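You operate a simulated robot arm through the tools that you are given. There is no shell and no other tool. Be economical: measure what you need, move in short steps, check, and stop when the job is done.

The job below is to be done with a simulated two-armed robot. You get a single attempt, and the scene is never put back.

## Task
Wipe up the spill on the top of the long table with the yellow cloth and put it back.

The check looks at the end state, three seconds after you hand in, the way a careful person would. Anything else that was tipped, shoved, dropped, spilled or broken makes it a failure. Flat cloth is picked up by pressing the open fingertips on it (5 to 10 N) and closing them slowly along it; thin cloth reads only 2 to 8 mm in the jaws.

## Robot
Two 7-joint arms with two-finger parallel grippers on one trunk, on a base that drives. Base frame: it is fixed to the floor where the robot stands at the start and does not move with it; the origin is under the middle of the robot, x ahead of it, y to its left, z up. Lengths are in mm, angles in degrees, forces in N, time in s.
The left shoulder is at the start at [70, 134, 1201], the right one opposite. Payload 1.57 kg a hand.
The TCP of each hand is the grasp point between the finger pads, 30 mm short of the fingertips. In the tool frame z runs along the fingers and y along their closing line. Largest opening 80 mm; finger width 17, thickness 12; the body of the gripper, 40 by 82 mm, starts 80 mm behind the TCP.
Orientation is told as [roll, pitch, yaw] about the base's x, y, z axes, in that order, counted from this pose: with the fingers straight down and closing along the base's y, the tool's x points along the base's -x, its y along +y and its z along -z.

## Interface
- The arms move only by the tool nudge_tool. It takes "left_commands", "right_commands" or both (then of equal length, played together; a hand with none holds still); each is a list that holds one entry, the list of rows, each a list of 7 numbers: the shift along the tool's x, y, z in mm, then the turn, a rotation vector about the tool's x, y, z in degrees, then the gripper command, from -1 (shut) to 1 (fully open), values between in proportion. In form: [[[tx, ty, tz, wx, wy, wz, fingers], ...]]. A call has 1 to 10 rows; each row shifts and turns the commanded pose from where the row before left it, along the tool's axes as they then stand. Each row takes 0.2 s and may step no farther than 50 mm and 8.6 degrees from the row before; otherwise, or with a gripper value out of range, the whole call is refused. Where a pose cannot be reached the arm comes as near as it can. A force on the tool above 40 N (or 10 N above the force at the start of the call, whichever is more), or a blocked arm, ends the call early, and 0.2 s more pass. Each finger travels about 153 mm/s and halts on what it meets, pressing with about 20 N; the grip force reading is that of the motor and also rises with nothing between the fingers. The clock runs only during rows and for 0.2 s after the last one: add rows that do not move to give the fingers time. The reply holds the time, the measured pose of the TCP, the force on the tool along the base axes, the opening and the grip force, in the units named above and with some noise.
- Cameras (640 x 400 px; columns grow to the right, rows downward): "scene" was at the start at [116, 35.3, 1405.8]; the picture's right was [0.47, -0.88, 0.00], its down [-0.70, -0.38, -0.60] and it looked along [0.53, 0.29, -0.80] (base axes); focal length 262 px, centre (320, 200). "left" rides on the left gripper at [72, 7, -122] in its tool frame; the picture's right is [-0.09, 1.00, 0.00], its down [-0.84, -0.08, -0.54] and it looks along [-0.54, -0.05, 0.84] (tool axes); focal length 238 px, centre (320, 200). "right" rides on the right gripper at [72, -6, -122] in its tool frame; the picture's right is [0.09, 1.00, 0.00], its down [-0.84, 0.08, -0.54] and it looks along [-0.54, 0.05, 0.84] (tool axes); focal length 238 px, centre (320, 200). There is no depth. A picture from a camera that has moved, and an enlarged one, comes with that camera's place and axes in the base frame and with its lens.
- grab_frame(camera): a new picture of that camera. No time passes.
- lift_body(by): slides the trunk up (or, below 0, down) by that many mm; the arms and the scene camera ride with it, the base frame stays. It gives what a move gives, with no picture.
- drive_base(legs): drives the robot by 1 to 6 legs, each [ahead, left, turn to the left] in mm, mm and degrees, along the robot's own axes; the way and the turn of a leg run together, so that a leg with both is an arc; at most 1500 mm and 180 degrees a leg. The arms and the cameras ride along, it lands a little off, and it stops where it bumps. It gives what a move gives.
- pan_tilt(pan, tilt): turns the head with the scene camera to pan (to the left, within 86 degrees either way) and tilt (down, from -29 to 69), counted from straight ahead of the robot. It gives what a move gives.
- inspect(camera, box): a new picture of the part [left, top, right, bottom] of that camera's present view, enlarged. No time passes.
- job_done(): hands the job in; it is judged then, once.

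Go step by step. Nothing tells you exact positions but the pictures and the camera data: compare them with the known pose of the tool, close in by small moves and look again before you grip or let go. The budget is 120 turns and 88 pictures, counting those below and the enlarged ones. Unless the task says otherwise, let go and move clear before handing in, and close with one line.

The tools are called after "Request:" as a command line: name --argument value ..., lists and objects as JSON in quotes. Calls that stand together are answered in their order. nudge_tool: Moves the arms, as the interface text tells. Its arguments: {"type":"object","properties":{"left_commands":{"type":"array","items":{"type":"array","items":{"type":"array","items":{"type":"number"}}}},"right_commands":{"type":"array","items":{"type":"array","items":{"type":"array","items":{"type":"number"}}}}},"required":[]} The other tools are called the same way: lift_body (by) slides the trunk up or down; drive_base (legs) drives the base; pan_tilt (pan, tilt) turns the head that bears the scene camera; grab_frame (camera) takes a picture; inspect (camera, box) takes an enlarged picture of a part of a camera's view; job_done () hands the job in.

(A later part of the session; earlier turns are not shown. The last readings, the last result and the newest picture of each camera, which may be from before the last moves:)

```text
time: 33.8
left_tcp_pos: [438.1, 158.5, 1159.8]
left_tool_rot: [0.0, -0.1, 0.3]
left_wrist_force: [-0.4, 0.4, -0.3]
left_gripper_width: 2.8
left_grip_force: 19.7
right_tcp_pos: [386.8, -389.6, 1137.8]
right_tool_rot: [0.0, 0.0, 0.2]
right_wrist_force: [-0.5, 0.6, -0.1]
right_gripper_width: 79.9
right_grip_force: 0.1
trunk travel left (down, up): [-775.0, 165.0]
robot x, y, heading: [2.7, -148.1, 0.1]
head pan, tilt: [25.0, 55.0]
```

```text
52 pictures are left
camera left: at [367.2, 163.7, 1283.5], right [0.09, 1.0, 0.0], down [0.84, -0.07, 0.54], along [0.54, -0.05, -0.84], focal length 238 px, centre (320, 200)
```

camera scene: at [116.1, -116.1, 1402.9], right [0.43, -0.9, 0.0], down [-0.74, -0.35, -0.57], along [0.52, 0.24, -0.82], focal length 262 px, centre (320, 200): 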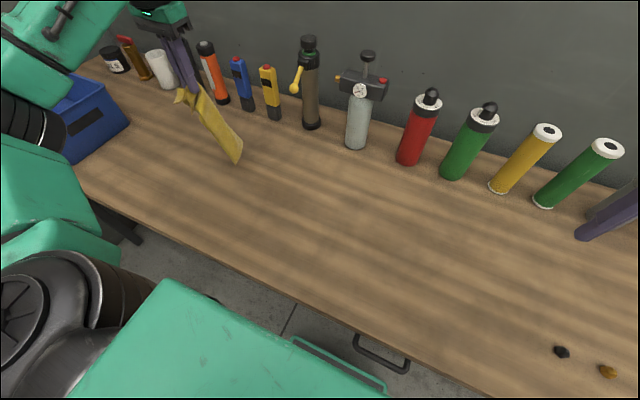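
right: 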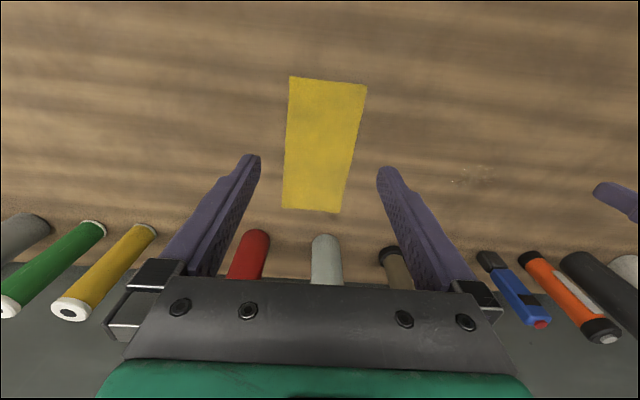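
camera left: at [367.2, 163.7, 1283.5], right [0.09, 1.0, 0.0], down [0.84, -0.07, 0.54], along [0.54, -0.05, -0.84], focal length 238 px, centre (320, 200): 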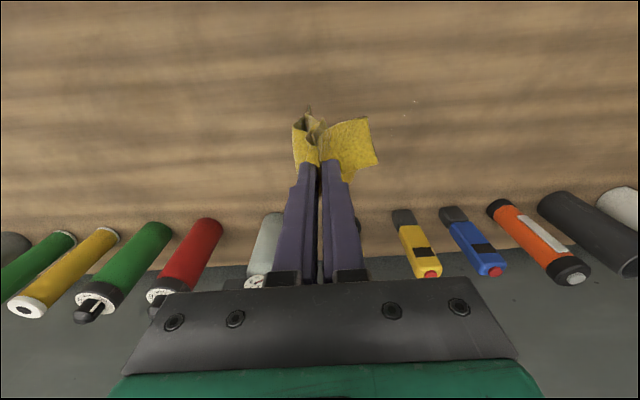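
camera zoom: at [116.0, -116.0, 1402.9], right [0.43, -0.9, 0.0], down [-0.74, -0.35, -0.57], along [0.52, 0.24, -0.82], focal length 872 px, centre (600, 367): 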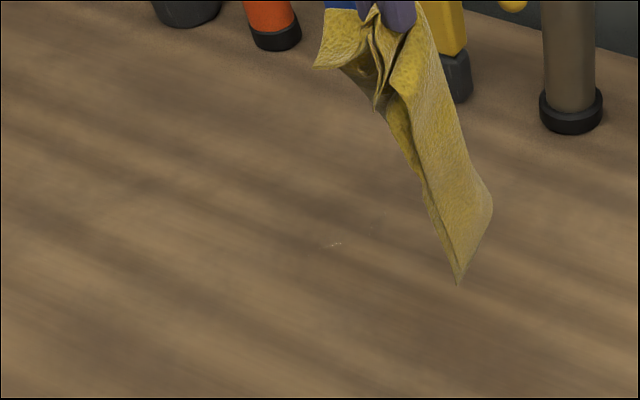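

Some glints remain near (477, 296). Let me look closer.

Request:
inspect --camera "left" --box '[370, 70, 498, 150]'

Request:
inspect --camera "scene" --box '[200, 130, 280, 180]'

```text
5.00 times, centred on (434, 110) of left
camera zoom: at [367.2, 163.7, 1283.5], right [0.09, 1.0, 0.0], down [0.84, -0.07, 0.54], along [0.54, -0.05, -0.84], focal length 1192 px, centre (-250, 650)
```

zoom: 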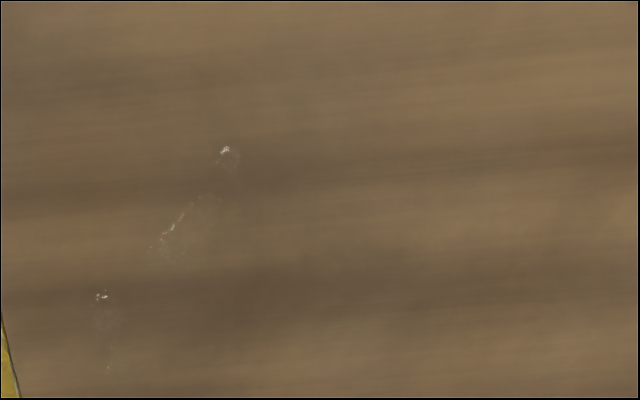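

```text
8.00 times, centred on (240, 155) of scene
camera zoom: at [116.0, -116.0, 1402.9], right [0.43, -0.9, 0.0], down [-0.74, -0.35, -0.57], along [0.52, 0.24, -0.82], focal length 2093 px, centre (960, 560)
```

zoom: 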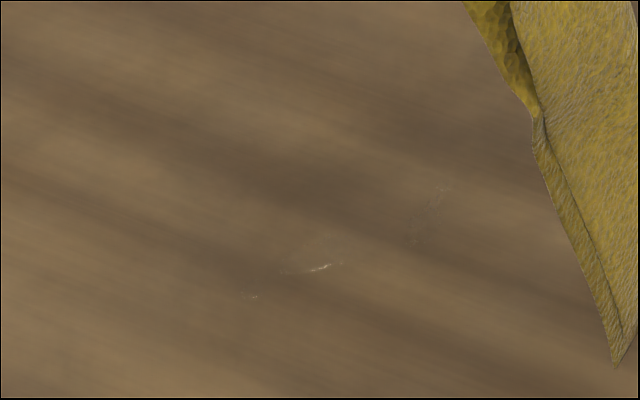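

Three small patches remain around (457, 314)–(505, 275). I'll move the base left so the hand is well within reach, then scrub the area with the pinched end, pressing lightly and stroking toward −x with the cloth trailing.

Request:
drive_base --legs '[[0, 230, 0]]'

Request:
nudge_tool --left_commands '[[[-20, -10, 0, 0, 0, 0, -1], [-30, -10, 0, 0, 0, 0, -1], [-30, -10, 0, 0, 0, 0, -1], [-30, -10, 0, 0, 0, 0, -1], [0, 0, 0, 0, 0, 0, -1], [0, 0, 0, 0, 0, 0, -1]]]'

Request:
grab_frame --camera "scene"

Request:
grab_frame --camera "left"

```text
time: 35.5
left_tcp_pos: [436.1, 383.8, 1161.0]
left_tool_rot: [0.1, 0.0, 0.5]
left_wrist_force: [0.8, -0.5, -0.2]
left_gripper_width: 2.8
left_grip_force: 20.0
right_tcp_pos: [386.9, -164.2, 1137.5]
right_tool_rot: [0.1, 0.0, 0.3]
right_wrist_force: [-0.2, -0.1, 0.4]
right_gripper_width: 79.9
right_grip_force: 0.1
trunk travel left (down, up): [-775.0, 165.0]
robot x, y, heading: [0.5, 81.2, 0.4]
head pan, tilt: [25.0, 55.0]
```

```text
time: 36.9
left_tcp_pos: [546.2, 346.7, 1157.5]
left_tool_rot: [0.0, 0.0, 0.6]
left_wrist_force: [0.7, 0.1, -1.0]
left_gripper_width: 2.6
left_grip_force: 20.1
right_tcp_pos: [386.1, -161.2, 1138.7]
right_tool_rot: [0.0, 0.0, 0.4]
right_wrist_force: [-0.1, -1.0, -0.4]
right_gripper_width: 80.0
right_grip_force: 0.0
trunk travel left (down, up): [-775.0, 165.0]
robot x, y, heading: [1.6, 77.0, 0.5]
head pan, tilt: [25.0, 55.0]
```

```text
49 pictures are left
camera scene: at [114.3, 110.9, 1402.9], right [0.43, -0.9, 0.0], down [-0.74, -0.35, -0.57], along [0.52, 0.25, -0.82], focal length 262 px, centre (320, 200)
```

scene: 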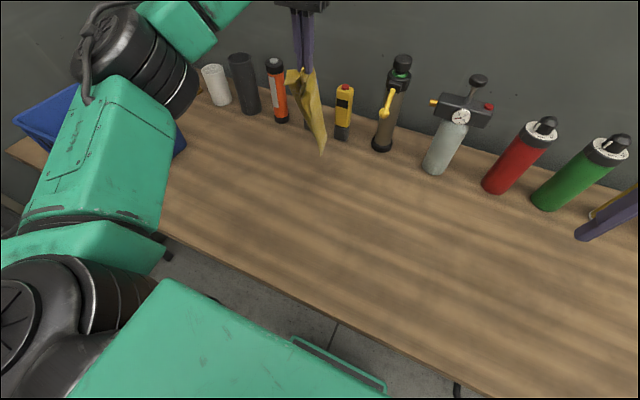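

```text
48 pictures are left
camera left: at [474.6, 353.5, 1281.4], right [0.08, 1.0, 0.0], down [0.84, -0.07, 0.54], along [0.54, -0.05, -0.84], focal length 238 px, centre (320, 200)
```

left: 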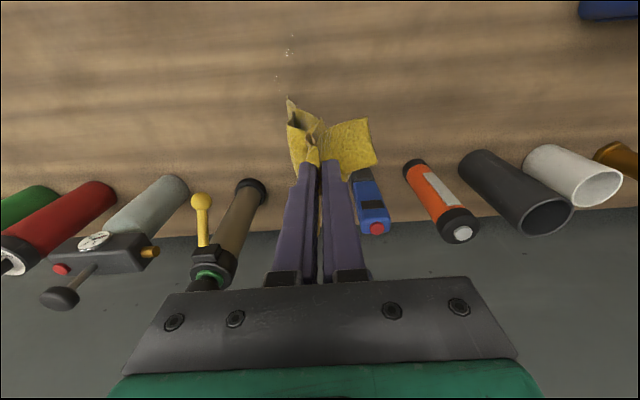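

Request:
inspect --camera "left" --box '[230, 20, 358, 100]'

```text
5.00 times, centred on (294, 60) of left
camera zoom: at [474.6, 353.5, 1281.4], right [0.08, 1.0, 0.0], down [0.84, -0.07, 0.54], along [0.54, -0.05, -0.84], focal length 1192 px, centre (450, 900)
```

zoom: 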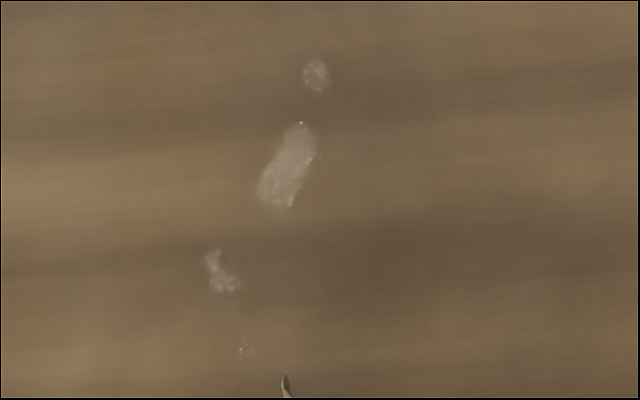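

The residue now shows clearly as a narrow line from (455, 315) to (530, 280), where the ruck was lifted; the rest is clean. I'll lay the cloth down across it with its flat half over the line, then drag it off toward −x.

Request:
nudge_tool --left_commands '[[[6, -17, 41, 0, 0, 0, -1], [30, 0, 15, 0, 0, 0, -1], [30, 0, 20, 0, 0, 0, -1], [30, 0, 25, 0, 0, 0, -1], [30, 0, 30, 0, 0, 0, -1], [30, 0, 35, 0, 0, 0, -1], [25, 0, 35, 0, 0, 0, -1], [15, 0, 35, 0, 0, 0, -1], [5, 0, 20, 0, 0, 0, -1], [10, 0, 5, 0, 0, 0, -1]]]'

Request:
grab_frame --camera "scene"

```text
time: 39.1
left_tcp_pos: [334.5, 325.9, 900.5]
left_tool_rot: [0.0, -0.1, 0.4]
left_wrist_force: [0.7, 0.0, -0.3]
left_gripper_width: 2.7
left_grip_force: 20.6
right_tcp_pos: [385.4, -161.8, 1138.2]
right_tool_rot: [0.1, 0.0, 0.4]
right_wrist_force: [-0.4, -0.5, 0.4]
right_gripper_width: 80.0
right_grip_force: 0.0
trunk travel left (down, up): [-775.0, 165.0]
robot x, y, heading: [2.1, 75.7, 0.4]
head pan, tilt: [25.0, 55.0]
```

```text
46 pictures are left
camera scene: at [114.0, 110.2, 1403.0], right [0.43, -0.9, 0.0], down [-0.74, -0.35, -0.57], along [0.52, 0.25, -0.82], focal length 262 px, centre (320, 200)
```

scene: 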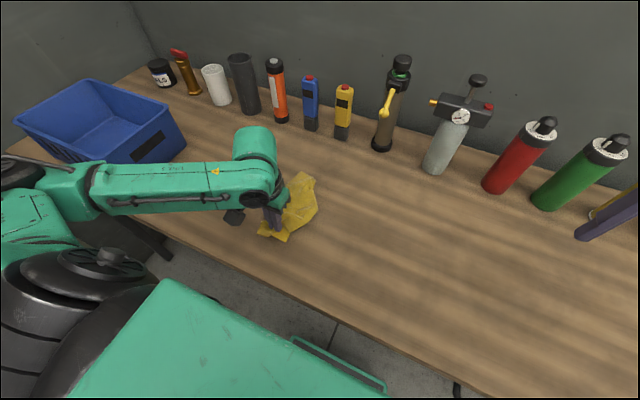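

Request:
nudge_tool --left_commands '[[[10, 0, 4, 0, 0, 0, -1], [10, 0, 3, 0, 0, 0, -1], [10, 0, 0, 0, 0, 0, -1], [10, 0, 0, 0, 0, 0, -1], [0, 0, 0, 0, 0, 0, -1]]]'

Request:
inspect --camera "scene" --box '[200, 130, 392, 250]'

```text
time: 40.3
left_tcp_pos: [317.0, 326.8, 893.1]
left_tool_rot: [0.1, 0.0, 0.5]
left_wrist_force: [1.0, 0.6, 4.9]
left_gripper_width: 2.8
left_grip_force: 19.8
left hand out of reach, approached as far as the arm can: row 3, 4
right_tcp_pos: [385.8, -162.7, 1138.5]
right_tool_rot: [0.0, 0.0, 0.4]
right_wrist_force: [-0.4, 0.7, -0.4]
right_gripper_width: 80.0
right_grip_force: 0.1
trunk travel left (down, up): [-775.0, 165.0]
robot x, y, heading: [-2.9, 79.3, 0.4]
head pan, tilt: [25.0, 55.0]
```

```text
3.33 times, centred on (296, 190) of scene
camera zoom: at [114.3, 109.9, 1403.0], right [0.43, -0.9, 0.0], down [-0.74, -0.35, -0.57], along [0.52, 0.25, -0.82], focal length 872 px, centre (400, 233)
```

zoom: 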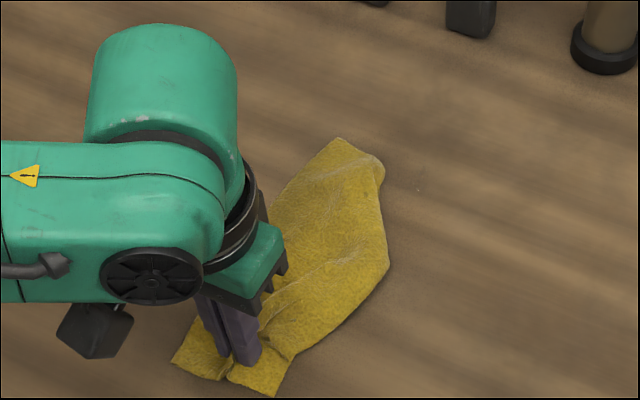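

Most is covered, but a glint at (503, 281) sticks out. I'll sweep the cloth toward −y over it, then lift and look again.

Request:
nudge_tool --left_commands '[[[-20, -10, -1, 0, 0, 0, -1], [-10, -20, 0, 0, 0, 0, -1], [0, -20, 0, 0, 0, 0, -1], [0, -20, 0, 0, 0, 0, -1], [0, -20, 0, 0, 0, 0, -1], [0, -10, 0, 0, 0, 0, -1], [0, 0, 0, 0, 0, 0, -1]]]'

Request:
inspect --camera "scene" --box '[200, 130, 392, 250]'

```text
time: 41.9
left_tcp_pos: [349.1, 227.2, 893.9]
left_tool_rot: [0.0, 0.1, 0.4]
left_wrist_force: [0.5, -0.6, 3.8]
left_gripper_width: 2.7
left_grip_force: 20.2
right_tcp_pos: [386.6, -162.0, 1138.9]
right_tool_rot: [0.0, 0.1, 0.5]
right_wrist_force: [-0.1, -0.5, 0.0]
right_gripper_width: 80.0
right_grip_force: 0.0
trunk travel left (down, up): [-775.0, 165.0]
robot x, y, heading: [3.2, 81.2, 0.5]
head pan, tilt: [25.0, 55.0]
```

```text
3.33 times, centred on (296, 190) of scene
camera zoom: at [114.1, 110.3, 1403.0], right [0.43, -0.9, 0.0], down [-0.74, -0.35, -0.57], along [0.52, 0.25, -0.82], focal length 872 px, centre (400, 233)
```

zoom: 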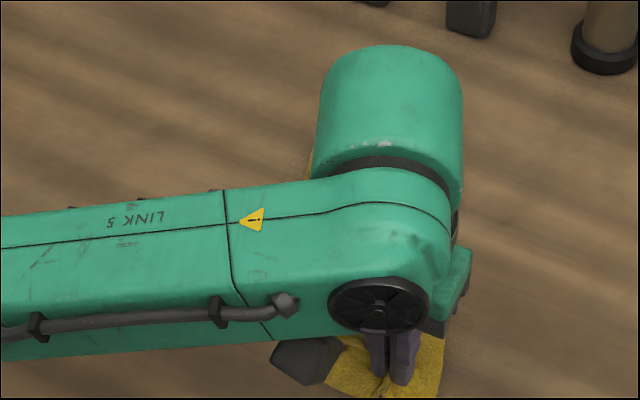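

Request:
nudge_tool --left_commands '[[[-10, 5, -30, 0, 0, 0, -1], [-15, 10, -30, 0, 0, 0, -1], [-20, 15, -30, 0, 0, 0, -1], [-20, 15, -30, 0, 0, 0, -1], [-25, 15, -30, 0, 0, 0, -1], [-25, 20, -30, 0, 0, 0, -1], [-25, 20, -30, 0, 0, 0, -1], [-25, 20, -35, 0, 0, 0, -1], [-30, 0, -25, 0, 0, 0, -1], [0, 0, 0, 0, 0, 0, -1]]]'

Request:
grab_frame --camera "left"

Request:
grab_frame --camera "scene"

```text
time: 44.1
left_tcp_pos: [541.0, 348.4, 1163.9]
left_tool_rot: [-0.1, 0.0, 0.4]
left_wrist_force: [-0.7, -0.7, 0.4]
left_gripper_width: 2.6
left_grip_force: 20.1
right_tcp_pos: [387.2, -161.6, 1139.9]
right_tool_rot: [-0.1, -0.1, 0.3]
right_wrist_force: [0.4, 0.2, 0.2]
right_gripper_width: 80.0
right_grip_force: 0.1
trunk travel left (down, up): [-775.0, 165.0]
robot x, y, heading: [-0.8, 79.6, 0.2]
head pan, tilt: [25.0, 55.0]
```

```text
43 pictures are left
camera left: at [469.5, 354.4, 1286.6], right [0.09, 1.0, 0.0], down [0.84, -0.07, 0.54], along [0.54, -0.05, -0.84], focal length 238 px, centre (320, 200)
```

left: 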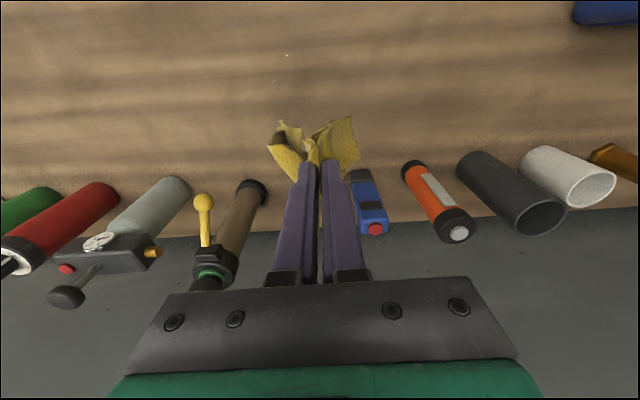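

```text
42 pictures are left
camera scene: at [114.5, 110.7, 1402.9], right [0.43, -0.9, 0.0], down [-0.74, -0.35, -0.57], along [0.52, 0.25, -0.82], focal length 262 px, centre (320, 200)
```

scene: 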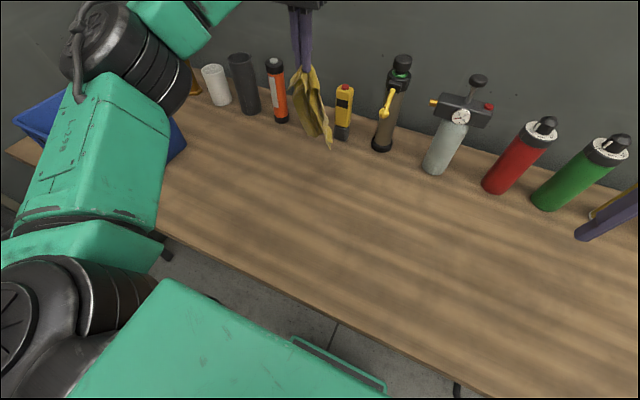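

Request:
inspect --camera "left" --box '[220, 20, 348, 100]'

```text
5.00 times, centred on (284, 60) of left
camera zoom: at [469.5, 354.4, 1286.6], right [0.09, 1.0, 0.0], down [0.84, -0.07, 0.54], along [0.54, -0.05, -0.84], focal length 1192 px, centre (500, 900)
```

zoom: 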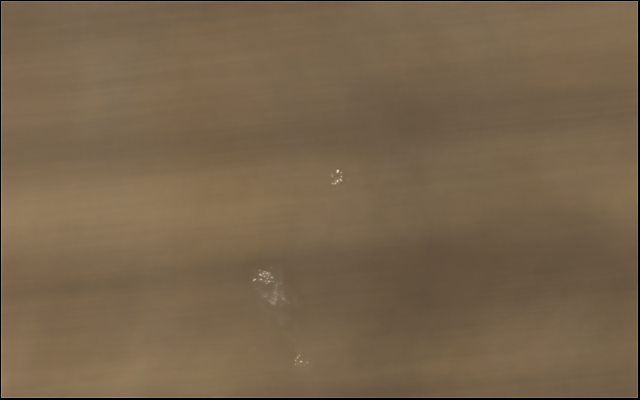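

Only three small spots remain: (476, 301), (504, 275) and (527, 281). I'll lay the cloth down trailing toward +y, then drag it in −y across the whole spot. That is also the way home.

Request:
nudge_tool --left_commands '[[[18, 42, 0, 0, 0, 0, -1], [18, 42, 0, 0, 0, 0, -1], [0, 16, 25, 0, 0, 0, -1], [0, -5, 30, 0, 0, 0, -1], [0, -20, 20, 0, 0, 0, -1], [0, -25, 25, 0, 0, 0, -1], [0, -25, 30, 0, 0, 0, -1], [0, -25, 35, 0, 0, 0, -1], [0, -20, 35, 0, 0, 0, -1], [0, -15, 35, 0, 0, 0, -1]]]'

Request:
grab_frame --camera "scene"

Request:
grab_frame --camera "left"

```text
time: 46.3
left_tcp_pos: [506.5, 308.0, 926.2]
left_tool_rot: [0.0, 0.0, 0.5]
left_wrist_force: [-0.5, 0.1, -0.5]
left_gripper_width: 2.7
left_grip_force: 19.8
right_tcp_pos: [387.2, -162.7, 1138.7]
right_tool_rot: [0.0, 0.0, 0.5]
right_wrist_force: [1.0, -0.2, -0.4]
right_gripper_width: 79.9
right_grip_force: 0.1
trunk travel left (down, up): [-775.0, 165.0]
robot x, y, heading: [-0.0, 82.7, 0.4]
head pan, tilt: [25.0, 55.0]
```

```text
40 pictures are left
camera scene: at [115.2, 110.1, 1402.9], right [0.43, -0.9, 0.0], down [-0.74, -0.35, -0.57], along [0.52, 0.25, -0.82], focal length 262 px, centre (320, 200)
```

scene: 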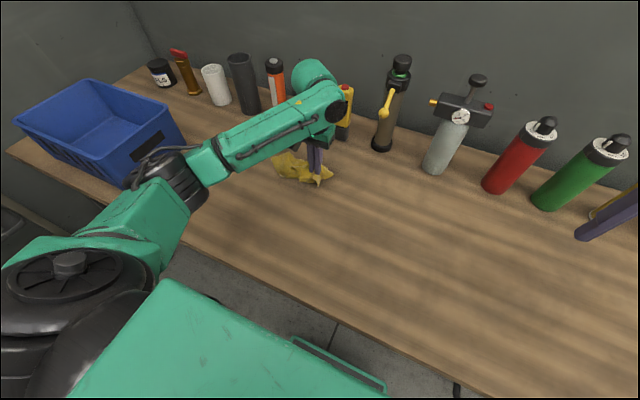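

```text
39 pictures are left
camera left: at [435.1, 315.4, 1049.3], right [0.08, 1.0, 0.0], down [0.84, -0.07, 0.54], along [0.54, -0.04, -0.84], focal length 238 px, centre (320, 200)
```

left: 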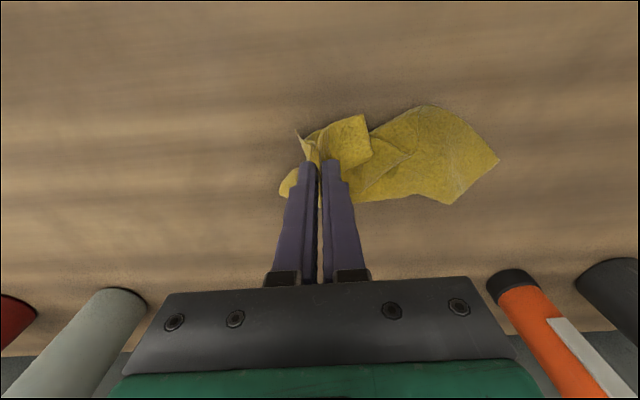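

Request:
nudge_tool --left_commands '[[[0, 0, 18, 0, 0, 0, -1], [0, -3, 11, 0, 0, 0, -1], [0, -3, 4, 0, 0, 0, -1], [0, 0, 0, 0, 0, 0, -1]]]'

```text
time: 47.3
left_tcp_pos: [505.2, 306.2, 894.4]
left_tool_rot: [0.0, -0.1, 0.4]
left_wrist_force: [-0.7, -0.4, 2.1]
left_gripper_width: 2.9
left_grip_force: 20.0
right_tcp_pos: [386.7, -161.7, 1138.3]
right_tool_rot: [0.0, 0.0, 0.4]
right_wrist_force: [-0.3, 0.0, 0.0]
right_gripper_width: 80.1
right_grip_force: 0.0
trunk travel left (down, up): [-775.0, 165.0]
robot x, y, heading: [-3.3, 80.1, 0.5]
head pan, tilt: [25.0, 55.0]
```

Request:
nudge_tool --left_commands '[[[0, -15, 0.5, 0, 0, 0, -1], [0, -15, 0, 0, 0, 0, -1], [0, -15, 0, 0, 0, 0, -1], [0, -15, 0, 0, 0, 0, -1], [0, -15, 0, 0, 0, 0, -1], [0, -15, 0, 0, 0, 0, -1], [0, -15, 0, 0, 0, 0, -1], [0, 0, 0, 0, 0, 0, -1]]]'

Request:
grab_frame --camera "left"

Request:
grab_frame --camera "scene"

```text
time: 49.1
left_tcp_pos: [506.0, 204.1, 896.3]
left_tool_rot: [0.0, 0.0, 0.5]
left_wrist_force: [0.1, 0.3, 0.7]
left_gripper_width: 2.8
left_grip_force: 19.9
right_tcp_pos: [387.2, -161.7, 1139.5]
right_tool_rot: [0.0, 0.0, 0.3]
right_wrist_force: [0.3, -0.4, -0.2]
right_gripper_width: 79.6
right_grip_force: 0.1
trunk travel left (down, up): [-775.0, 165.0]
robot x, y, heading: [-1.3, 75.1, 0.4]
head pan, tilt: [25.0, 55.0]
```

```text
38 pictures are left
camera left: at [434.6, 209.6, 1018.2], right [0.08, 1.0, 0.0], down [0.84, -0.07, 0.54], along [0.54, -0.05, -0.84], focal length 238 px, centre (320, 200)
```

left: 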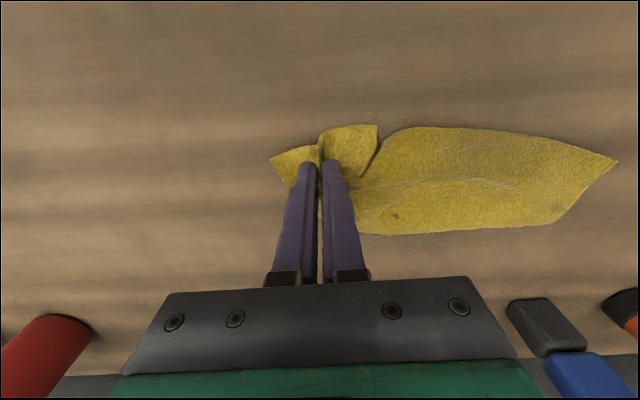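

```text
37 pictures are left
camera scene: at [114.5, 110.6, 1402.9], right [0.43, -0.9, 0.0], down [-0.74, -0.35, -0.57], along [0.52, 0.25, -0.82], focal length 262 px, centre (320, 200)
```

scene: 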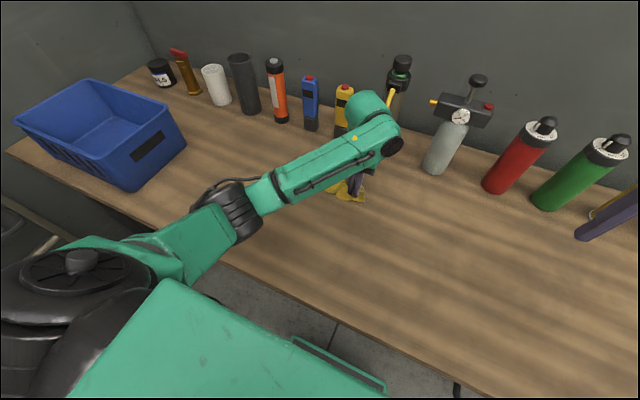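

The cloth trails flat behind. I'll keep dragging it −y by driving the base to the right, so the trailing part clears the spill.

Request:
drive_base --legs '[[0, -120, 0], [0, -100, 0]]'

Request:
grab_frame --camera "left"

Request:
grab_frame --camera "scene"

```text
time: 51.1
left_tcp_pos: [507.9, -12.1, 895.0]
left_tool_rot: [0.0, 0.0, 0.6]
left_wrist_force: [-0.8, -0.5, 0.5]
left_gripper_width: 2.5
left_grip_force: 19.9
right_tcp_pos: [388.8, -376.3, 1139.7]
right_tool_rot: [-0.1, 0.0, 0.4]
right_wrist_force: [0.2, -0.6, 0.0]
right_gripper_width: 80.0
right_grip_force: 0.0
trunk travel left (down, up): [-775.0, 165.0]
robot x, y, heading: [2.0, -139.0, 0.3]
head pan, tilt: [25.0, 55.0]
```

```text
36 pictures are left
camera left: at [436.0, -5.3, 1018.2], right [0.08, 1.0, 0.0], down [0.84, -0.07, 0.54], along [0.54, -0.04, -0.84], focal length 238 px, centre (320, 200)
```

left: 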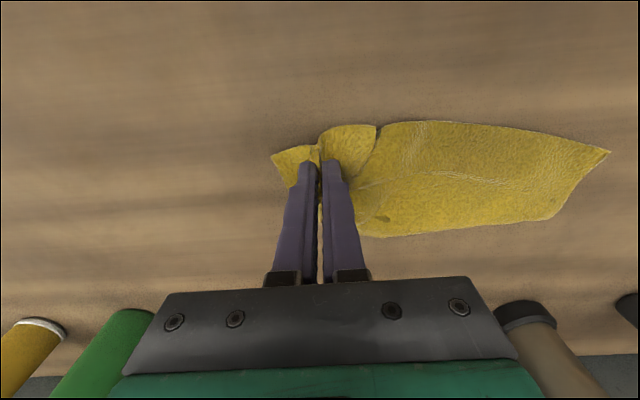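

```text
35 pictures are left
camera scene: at [116.0, -104.9, 1402.9], right [0.43, -0.9, 0.0], down [-0.74, -0.35, -0.57], along [0.52, 0.25, -0.82], focal length 262 px, centre (320, 200)
```

scene: 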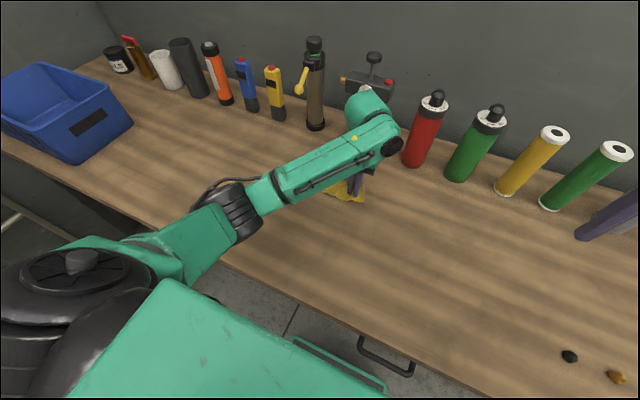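

Request:
inspect --camera "scene" --box '[213, 135, 293, 185]'

Request:
nudge_tool --left_commands '[[[0, 15, -30, 0, 0, 0, -1], [0, 25, -30, 0, 0, 0, -1], [0, 25, -30, 0, 0, 0, -1], [0, 30, -30, 0, 0, 0, -1], [0, 30, -30, 0, 0, 0, -1], [0, 30, -30, 0, 0, 0, -1], [-5, 35, -30, 0, 0, 0, -1], [-5, 35, -30, 0, 0, 0, -1], [-5, 35, -30, 0, 0, 0, -1], [0, 0, 0, 0, 0, 0, -1]]]'

Request:
grab_frame --camera "left"

```text
8.00 times, centred on (253, 160) of scene
camera zoom: at [116.0, -104.9, 1402.9], right [0.43, -0.9, 0.0], down [-0.74, -0.35, -0.57], along [0.52, 0.25, -0.82], focal length 2093 px, centre (856, 520)
```

zoom: 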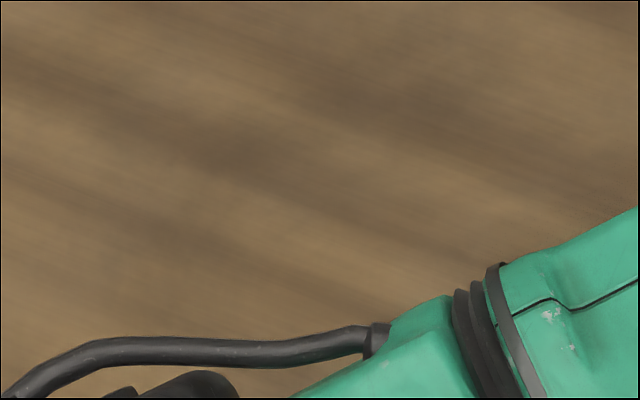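

```text
time: 53.3
left_tcp_pos: [519.3, 249.9, 1167.6]
left_tool_rot: [0.0, 0.0, 0.5]
left_wrist_force: [0.1, -0.4, 0.5]
left_gripper_width: 2.7
left_grip_force: 20.3
right_tcp_pos: [389.2, -378.9, 1139.3]
right_tool_rot: [0.0, 0.1, 0.5]
right_wrist_force: [0.4, -1.4, 0.2]
right_gripper_width: 80.2
right_grip_force: 0.1
trunk travel left (down, up): [-775.0, 165.0]
robot x, y, heading: [0.3, -137.6, 0.5]
head pan, tilt: [25.0, 55.0]
```

```text
33 pictures are left
camera left: at [448.0, 256.5, 1290.8], right [0.08, 1.0, 0.0], down [0.84, -0.07, 0.54], along [0.54, -0.04, -0.84], focal length 238 px, centre (320, 200)
```

left: 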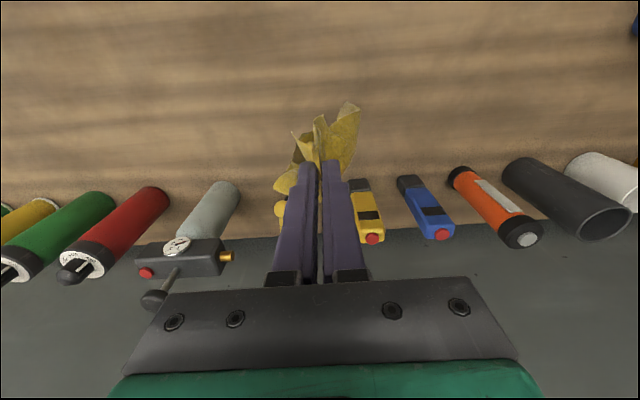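

Request:
inspect --camera "left" --box '[270, 40, 398, 120]'

Request:
nudge_tool --left_commands '[[[0, 30, 0, 0, 0, 0, -1], [0, 30, 0, 0, 0, 0, -1], [0, 30, 0, 0, 0, 0, -1], [0, 0, 0, 0, 0, 0, -1]]]'

Request:
inspect --camera "left" --box '[210, 30, 338, 110]'

```text
5.00 times, centred on (334, 80) of left
camera zoom: at [448.0, 256.5, 1290.8], right [0.08, 1.0, 0.0], down [0.84, -0.07, 0.54], along [0.54, -0.04, -0.84], focal length 1192 px, centre (250, 800)
```

zoom: 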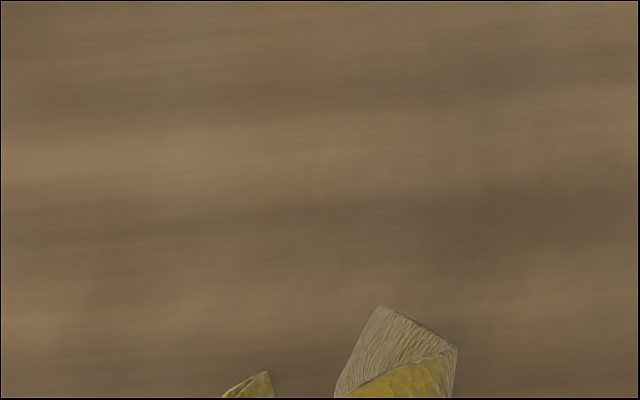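

```text
time: 54.3
left_tcp_pos: [514.9, 328.9, 1166.6]
left_tool_rot: [0.1, -0.1, 0.5]
left_wrist_force: [0.3, 0.4, -0.7]
left_gripper_width: 2.8
left_grip_force: 20.0
left hand out of reach, approached as far as the arm can: row 3
right_tcp_pos: [388.1, -376.9, 1138.4]
right_tool_rot: [0.0, 0.0, 0.5]
right_wrist_force: [0.3, 1.1, 1.7]
right_gripper_width: 80.0
right_grip_force: 0.0
trunk travel left (down, up): [-775.0, 165.0]
robot x, y, heading: [2.4, -136.0, 0.6]
head pan, tilt: [25.0, 55.0]
```

```text
5.00 times, centred on (274, 70) of left
camera zoom: at [444.6, 333.8, 1290.0], right [0.08, 1.0, 0.0], down [0.84, -0.07, 0.54], along [0.54, -0.04, -0.84], focal length 1192 px, centre (550, 850)
```

zoom: 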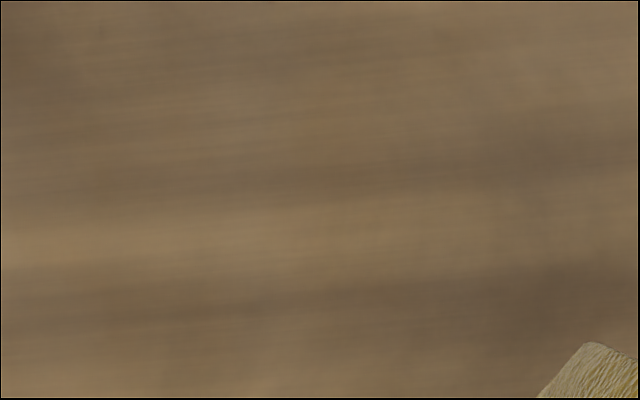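

The spill area looks clean from this vantage. Now I'll carry the cloth home: hang it over the far end of its original place (x ≈ 598, y ≈ 4), then lay it down toward −x.

Request:
nudge_tool --left_commands '[[[0, -40, 0, 0, 0, 0, -1], [0, -45, 0, 0, 0, 0, -1], [0, -45, 0, 0, 0, 0, -1], [0, -45, 0, 0, 0, 0, -1], [0, -45, 0, 0, 0, 0, -1], [0, -45, 0, 0, 0, 0, -1], [-20, -35, 0, 0, 0, 0, -1], [-25, -27, 0, 0, 0, 0, -1], [-25, 0, 0, 0, 0, 0, -1], [0, 0, 0, 0, 0, 0, -1]]]'

Request:
grab_frame --camera "left"

Request:
grab_frame --camera "scene"

```text
time: 56.5
left_tcp_pos: [557.2, 243.5, 1164.9]
left_tool_rot: [-0.1, -0.1, 0.5]
left_wrist_force: [-0.2, 0.0, -0.8]
left_gripper_width: 2.9
left_grip_force: 19.9
left hand out of reach, approached as far as the arm can: row 1, 2, 3, 4, 5, 6, 8, 9
right_tcp_pos: [388.3, -377.9, 1139.2]
right_tool_rot: [0.0, -0.1, 0.6]
right_wrist_force: [0.4, -0.5, 0.6]
right_gripper_width: 80.1
right_grip_force: 0.0
trunk travel left (down, up): [-775.0, 165.0]
robot x, y, heading: [-1.6, -136.8, 0.5]
head pan, tilt: [25.0, 55.0]
```

```text
30 pictures are left
camera left: at [485.8, 248.9, 1288.3], right [0.08, 1.0, 0.0], down [0.84, -0.07, 0.54], along [0.54, -0.04, -0.84], focal length 238 px, centre (320, 200)
```

left: 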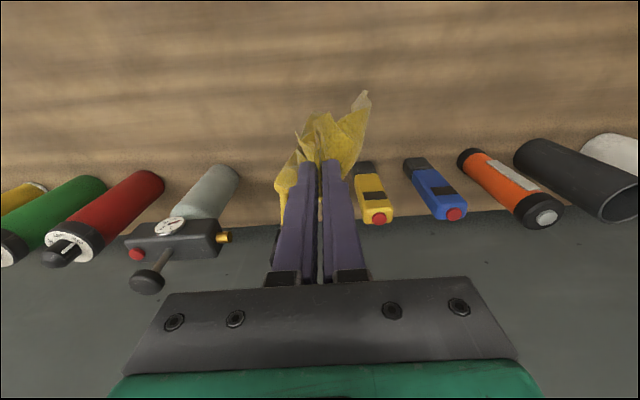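

```text
29 pictures are left
camera scene: at [116.4, -105.3, 1402.9], right [0.43, -0.9, 0.0], down [-0.74, -0.35, -0.57], along [0.52, 0.25, -0.82], focal length 262 px, centre (320, 200)
```

scene: 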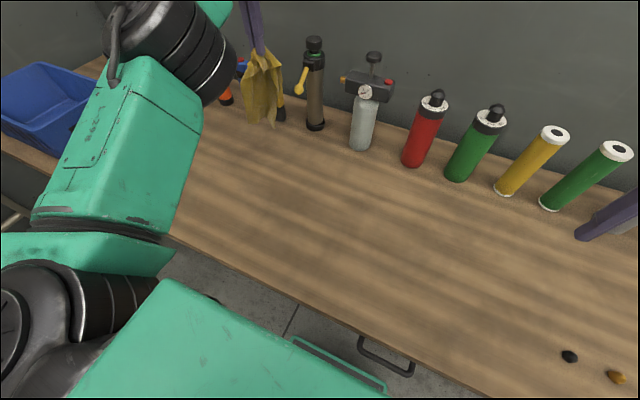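

The arm hit its limits up there (command rebased at (557, 243)). I'll retract a bit, shift −y, and drive the base to the right for the rest.

Request:
nudge_tool --left_commands '[[[40, 0, 0, 0, 0, 0, -1], [40, 0, 0, 0, 0, 0, -1], [20, -20, 0, 0, 0, 0, -1], [0, -35, 0, 0, 0, 0, -1], [0, -35, 0, 0, 0, 0, -1], [0, -30, 0, 0, 0, 0, -1], [0, 0, 0, 0, 0, 0, -1]]]'

Request:
drive_base --legs '[[0, -120, 0]]'

Request:
grab_frame --camera "scene"

```text
time: 58.1
left_tcp_pos: [565.0, 194.4, 1175.3]
left_tool_rot: [1.3, -1.2, -1.8]
left_wrist_force: [0.4, -1.3, -0.7]
left_gripper_width: 2.6
left_grip_force: 20.0
left hand out of reach, approached as far as the arm can: row 1, 2, 3, 4, 5, 6
right_tcp_pos: [388.9, -378.1, 1139.0]
right_tool_rot: [0.0, 0.0, 0.5]
right_wrist_force: [0.6, -0.2, -0.9]
right_gripper_width: 79.9
right_grip_force: 0.1
trunk travel left (down, up): [-775.0, 165.0]
robot x, y, heading: [1.2, -136.6, 0.4]
head pan, tilt: [25.0, 55.0]
```

```text
time: 59.3
left_tcp_pos: [565.7, 77.9, 1174.9]
left_tool_rot: [1.1, -1.2, -1.8]
left_wrist_force: [0.2, 0.5, 0.1]
left_gripper_width: 3.1
left_grip_force: 20.0
right_tcp_pos: [390.1, -495.6, 1139.5]
right_tool_rot: [-0.1, 0.0, 0.5]
right_wrist_force: [-1.3, -0.5, 0.2]
right_gripper_width: 80.0
right_grip_force: 0.1
trunk travel left (down, up): [-775.0, 165.0]
robot x, y, heading: [4.1, -255.4, 0.3]
head pan, tilt: [25.0, 55.0]
```

```text
28 pictures are left
camera scene: at [117.3, -222.2, 1402.9], right [0.43, -0.9, 0.0], down [-0.74, -0.35, -0.57], along [0.52, 0.24, -0.82], focal length 262 px, centre (320, 200)
```

scene: 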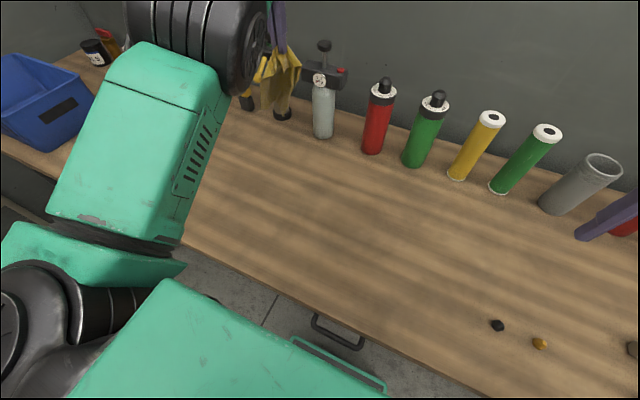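

The arm sits awkwardly near a singular configuration. I'll try small moves to get out of it: down and toward −y.

Request:
nudge_tool --left_commands '[[[0, 0, 15, 0, 0, 0, -1], [0, 0, 15, 0, 0, 0, -1], [0, 0, 0, 0, 0, 0, -1]]]'

```text
time: 60.1
left_tcp_pos: [567.8, 76.9, 1144.0]
left_tool_rot: [1.2, -1.2, -1.8]
left_wrist_force: [-0.4, 0.3, -0.5]
left_gripper_width: 3.2
left_grip_force: 19.7
left hand out of reach, approached as far as the arm can: row 1
right_tcp_pos: [388.6, -496.5, 1138.6]
right_tool_rot: [0.0, 0.0, 0.5]
right_wrist_force: [0.6, -0.2, -0.6]
right_gripper_width: 79.9
right_grip_force: 0.0
trunk travel left (down, up): [-775.0, 165.0]
robot x, y, heading: [0.9, -257.5, 0.5]
head pan, tilt: [25.0, 55.0]
```

Request:
nudge_tool --left_commands '[[[0, -15, 0, 0, 0, 0, -1], [0, -15, 0, 0, 0, 0, -1], [0, -20, 0, 0, 0, 0, -1], [0, 0, 0, 0, 0, 0, -1]]]'

Request:
grab_frame --camera "left"

```text
time: 61.1
left_tcp_pos: [563.8, 28.2, 1145.4]
left_tool_rot: [1.0, -1.3, -1.9]
left_wrist_force: [0.4, -0.7, 0.0]
left_gripper_width: 3.0
left_grip_force: 20.4
right_tcp_pos: [391.5, -495.8, 1138.8]
right_tool_rot: [-0.1, 0.0, 0.5]
right_wrist_force: [0.6, 0.7, -0.1]
right_gripper_width: 79.8
right_grip_force: 0.1
trunk travel left (down, up): [-775.0, 165.0]
robot x, y, heading: [0.5, -255.9, 0.4]
head pan, tilt: [25.0, 55.0]
```

```text
27 pictures are left
camera left: at [491.6, 34.5, 1267.0], right [0.12, 0.99, 0.02], down [0.82, -0.11, 0.56], along [0.56, -0.05, -0.83], focal length 238 px, centre (320, 200)
```

left: 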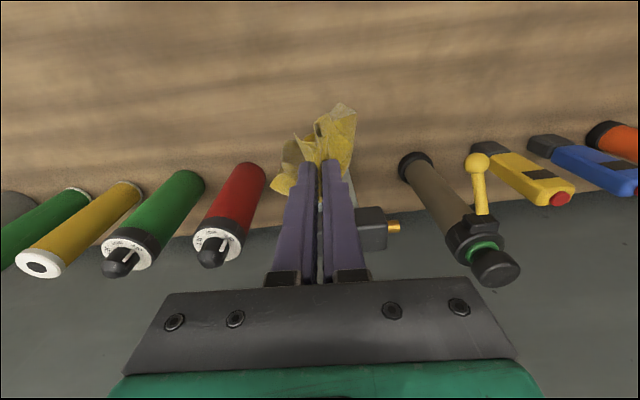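

Request:
nudge_tool --left_commands '[[[-14, -12, 8, 0, 0, 0, -1], [-14, -12, 12, 0, 0, 0, -1], [0, 0, 0, 0, 0, 0, -1]]]'

Request:
inspect --camera "scene" --box '[200, 40, 392, 160]'

```text
time: 61.9
left_tcp_pos: [591.4, 3.9, 1125.2]
left_tool_rot: [1.1, -1.2, -1.8]
left_wrist_force: [0.3, -0.7, 0.2]
left_gripper_width: 2.7
left_grip_force: 20.1
right_tcp_pos: [389.5, -497.2, 1137.5]
right_tool_rot: [0.0, 0.0, 0.4]
right_wrist_force: [0.0, 0.9, 0.4]
right_gripper_width: 79.9
right_grip_force: 0.0
trunk travel left (down, up): [-775.0, 165.0]
robot x, y, heading: [3.4, -256.8, 0.5]
head pan, tilt: [25.0, 55.0]
```

```text
3.33 times, centred on (296, 100) of scene
camera zoom: at [116.8, -224.6, 1403.0], right [0.43, -0.9, 0.0], down [-0.74, -0.35, -0.57], along [0.52, 0.25, -0.82], focal length 872 px, centre (400, 533)
```

zoom: 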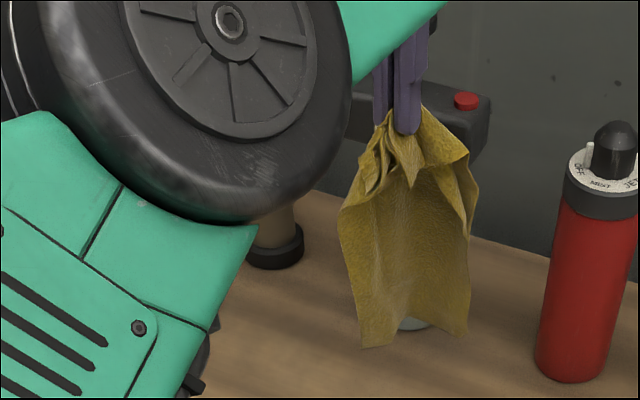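

The cloth hangs spread out nicely over its home. Laying it down toward −x now.

Request:
nudge_tool --left_commands '[[[0, 0, 10, 0, 0, 0, -1], [22, 0, 12, 0, 0, 0, -1], [30, 0, 18, 0, 0, 0, -1], [30, 0, 24, 0, 0, 0, -1], [30, 0, 30, 0, 0, 0, -1], [30, 0, 35, 0, 0, 0, -1], [27, 0, 35, 0, 0, 0, -1], [15, 0, 35, 0, 0, 0, -1], [10, 0, 18, 0, 0, 0, -1], [0, 0, 0, 0, 0, 0, -1]]]'

Request:
grab_frame --camera "scene"

Request:
grab_frame --camera "left"

```text
time: 64.1
left_tcp_pos: [435.9, 67.5, 908.4]
left_tool_rot: [4.4, -2.6, 0.8]
left_wrist_force: [0.2, 0.5, -0.7]
left_gripper_width: 2.9
left_grip_force: 20.0
left hand out of reach, approached as far as the arm can: row 4, 5, 6
right_tcp_pos: [388.6, -496.8, 1139.8]
right_tool_rot: [0.0, 0.0, 0.4]
right_wrist_force: [0.6, -0.6, -0.8]
right_gripper_width: 80.1
right_grip_force: 0.0
trunk travel left (down, up): [-775.0, 165.0]
robot x, y, heading: [0.5, -255.6, 0.5]
head pan, tilt: [25.0, 55.0]
```

```text
25 pictures are left
camera scene: at [117.1, -224.8, 1402.9], right [0.43, -0.9, 0.0], down [-0.74, -0.35, -0.57], along [0.52, 0.25, -0.82], focal length 262 px, centre (320, 200)
```

scene: 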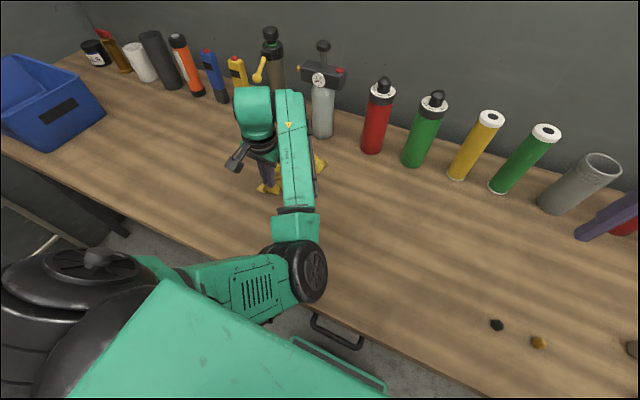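

```text
24 pictures are left
camera left: at [359.0, 64.2, 1027.4], right [0.08, 0.99, 0.08], down [0.81, -0.11, 0.57], along [0.58, 0.02, -0.82], focal length 238 px, centre (320, 200)
```

left: 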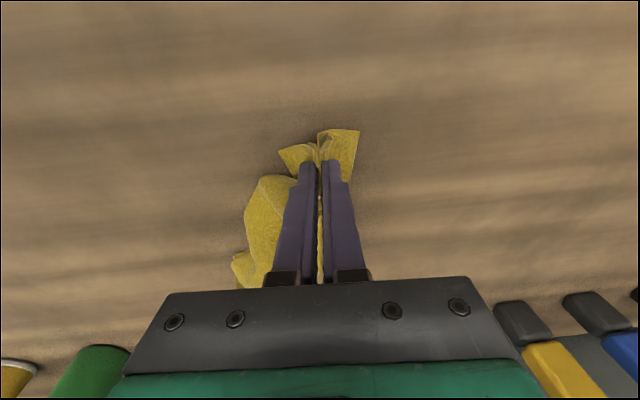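

The arm swung aside while re-posing (hand at y ≈ 67), but the cloth's far part stayed about home. I'll level the tool and draw the near end to (385, 5).

Request:
nudge_tool --left_commands '[[[5, -8, -5, 4.4, 2.6, 0, -1], [5, -10, 0, 0, 0, 0, -1], [8, -12, 0, 0, 0, 0, -1], [8, -12, 3, 0, 0, 0, -1], [8, -12, 5, 0, 0, 0, -1], [10, -8, 5, 0, 0, 0, -1], [0, 0, 0, 0, 0, 0, -1]]]'

Request:
grab_frame --camera "scene"

Request:
grab_frame --camera "left"

```text
time: 65.7
left_tcp_pos: [440.2, 40.0, 920.5]
left_tool_rot: [3.4, -6.5, 1.3]
left_wrist_force: [0.7, 0.5, 0.5]
left_gripper_width: 3.0
left_grip_force: 19.6
left hand out of reach, approached as far as the arm can: row 2, 3, 4, 5
right_tcp_pos: [388.5, -497.2, 1138.7]
right_tool_rot: [0.0, 0.1, 0.5]
right_wrist_force: [-0.5, 0.5, -0.1]
right_gripper_width: 80.0
right_grip_force: 0.1
trunk travel left (down, up): [-775.0, 165.0]
robot x, y, heading: [0.1, -259.0, 0.4]
head pan, tilt: [25.0, 55.0]
stopped in row 7 (left hand): the arm was blocked; the commanded pose is now the measured one
```

```text
23 pictures are left
camera scene: at [117.1, -224.3, 1402.9], right [0.43, -0.9, 0.0], down [-0.74, -0.35, -0.57], along [0.52, 0.25, -0.82], focal length 262 px, centre (320, 200)
```

scene: 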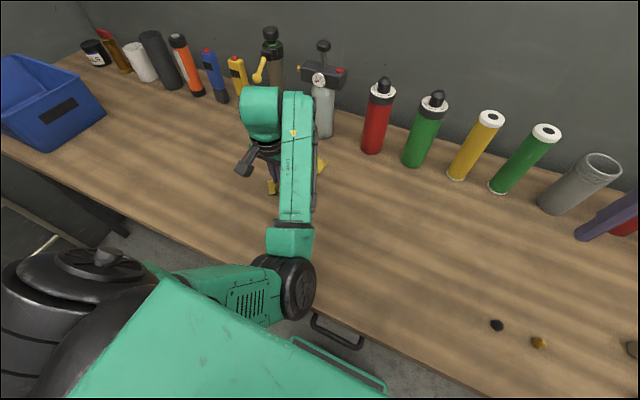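

```text
22 pictures are left
camera left: at [355.1, 37.2, 1035.2], right [0.06, 1.0, 0.07], down [0.77, -0.09, 0.63], along [0.63, 0.02, -0.78], focal length 238 px, centre (320, 200)
```

left: 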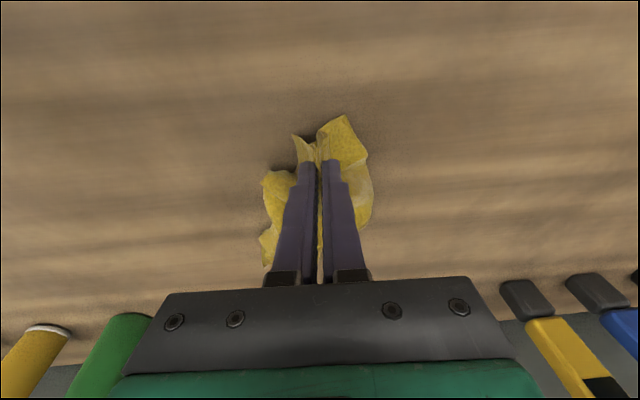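

The left elbow has folded inward and is blocked. I'll release the cloth here, back the arm out to a healthy posture, and re-pinch the near end to straighten it as I did before.

Request:
nudge_tool --left_commands '[[[0, 0, 0, 0, 0, 0, -0.6], [0, 0, 0, 0, 0, 0, -0.3], [0, 0, -15, 0, 0, 0, -0.3], [0, 5, -30, 0, 0, 0, -0.3], [0, 15, -30, 0, 0, 0, -0.3], [0, 20, -30, 0, 0, 0, -0.3], [0, 30, -30, 0, 0, 0, -0.3], [0, 30, -30, 0, 0, 0, -0.3], [0, 0, 0, 0, 0, 0, -0.3]]]'

Request:
grab_frame --camera "scene"

```text
time: 67.7
left_tcp_pos: [432.6, 139.5, 1078.3]
left_tool_rot: [3.1, -6.5, 1.0]
left_wrist_force: [0.6, -0.1, -0.2]
left_gripper_width: 27.9
left_grip_force: 0.0
left hand out of reach, approached as far as the arm can: row 4, 5
right_tcp_pos: [390.0, -497.3, 1137.9]
right_tool_rot: [0.1, 0.0, 0.5]
right_wrist_force: [0.2, -0.2, 0.5]
right_gripper_width: 79.8
right_grip_force: 0.0
trunk travel left (down, up): [-775.0, 165.0]
robot x, y, heading: [3.8, -257.5, 0.4]
head pan, tilt: [25.0, 55.0]
```

```text
21 pictures are left
camera scene: at [117.1, -225.5, 1403.0], right [0.43, -0.9, 0.0], down [-0.74, -0.35, -0.57], along [0.52, 0.25, -0.82], focal length 262 px, centre (320, 200)
```

scene: 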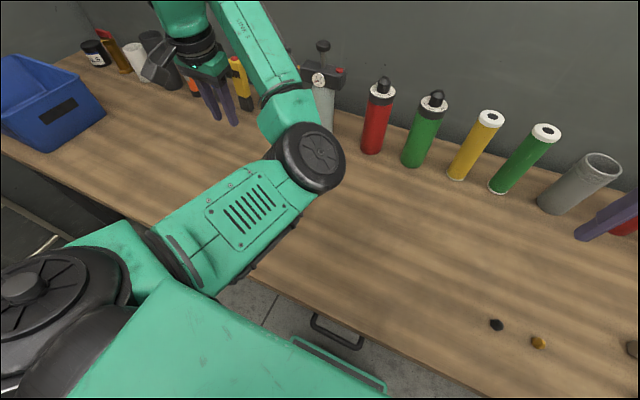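

The left elbow is folded inward, so the right hand is the better tool now. I'll drive left so the cloth is on the right hand's side.

Request:
drive_base --legs '[[0, 200, 0], [0, 200, 0]]'

Request:
pan_tilt --pan -15 --tilt 55

Request:
grab_frame --camera "scene"

Request:
grab_frame --camera "right"

```text
time: 70.4
left_tcp_pos: [430.1, 530.5, 1079.8]
left_tool_rot: [3.3, -6.4, 1.1]
left_wrist_force: [-0.3, -0.5, 0.6]
left_gripper_width: 28.0
left_grip_force: 0.0
right_tcp_pos: [385.8, -107.1, 1137.4]
right_tool_rot: [0.1, 0.1, 0.4]
right_wrist_force: [0.0, -0.2, -0.6]
right_gripper_width: 79.8
right_grip_force: 0.1
trunk travel left (down, up): [-775.0, 165.0]
robot x, y, heading: [-0.4, 139.3, 0.4]
head pan, tilt: [25.0, 55.0]
```

```text
time: 71.5
left_tcp_pos: [431.4, 532.4, 1078.8]
left_tool_rot: [3.1, -6.4, 1.1]
left_wrist_force: [0.2, -0.1, 0.5]
left_gripper_width: 27.9
left_grip_force: 0.1
right_tcp_pos: [385.3, -104.0, 1138.0]
right_tool_rot: [0.0, 0.0, 0.3]
right_wrist_force: [-0.3, 0.9, -0.1]
right_gripper_width: 80.4
right_grip_force: 0.1
trunk travel left (down, up): [-775.0, 165.0]
robot x, y, heading: [-1.4, 133.7, 0.4]
head pan, tilt: [-15.0, 55.0]
```

```text
20 pictures are left
camera scene: at [118.6, 118.8, 1402.9], right [-0.25, -0.97, 0.0], down [-0.79, 0.21, -0.57], along [0.55, -0.14, -0.82], focal length 262 px, centre (320, 200)
```

scene: 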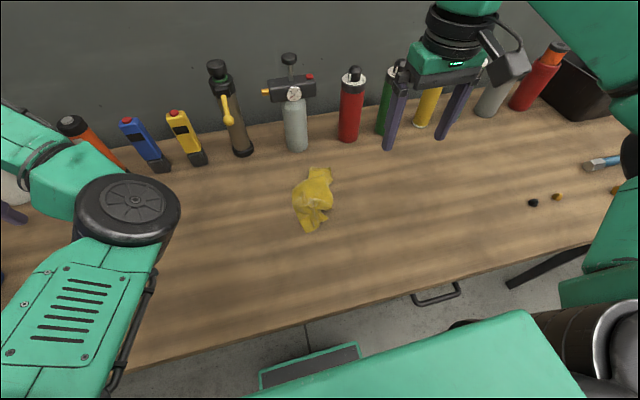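

```text
19 pictures are left
camera right: at [313.2, -111.5, 1259.6], right [-0.1, 1.0, 0.0], down [0.84, 0.08, 0.54], along [0.54, 0.05, -0.84], focal length 238 px, centre (320, 200)
```

right: 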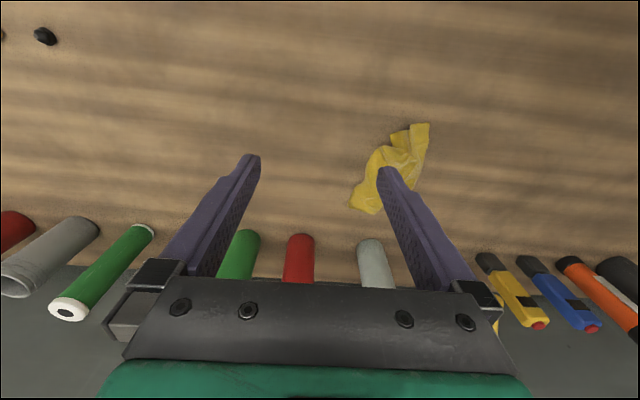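

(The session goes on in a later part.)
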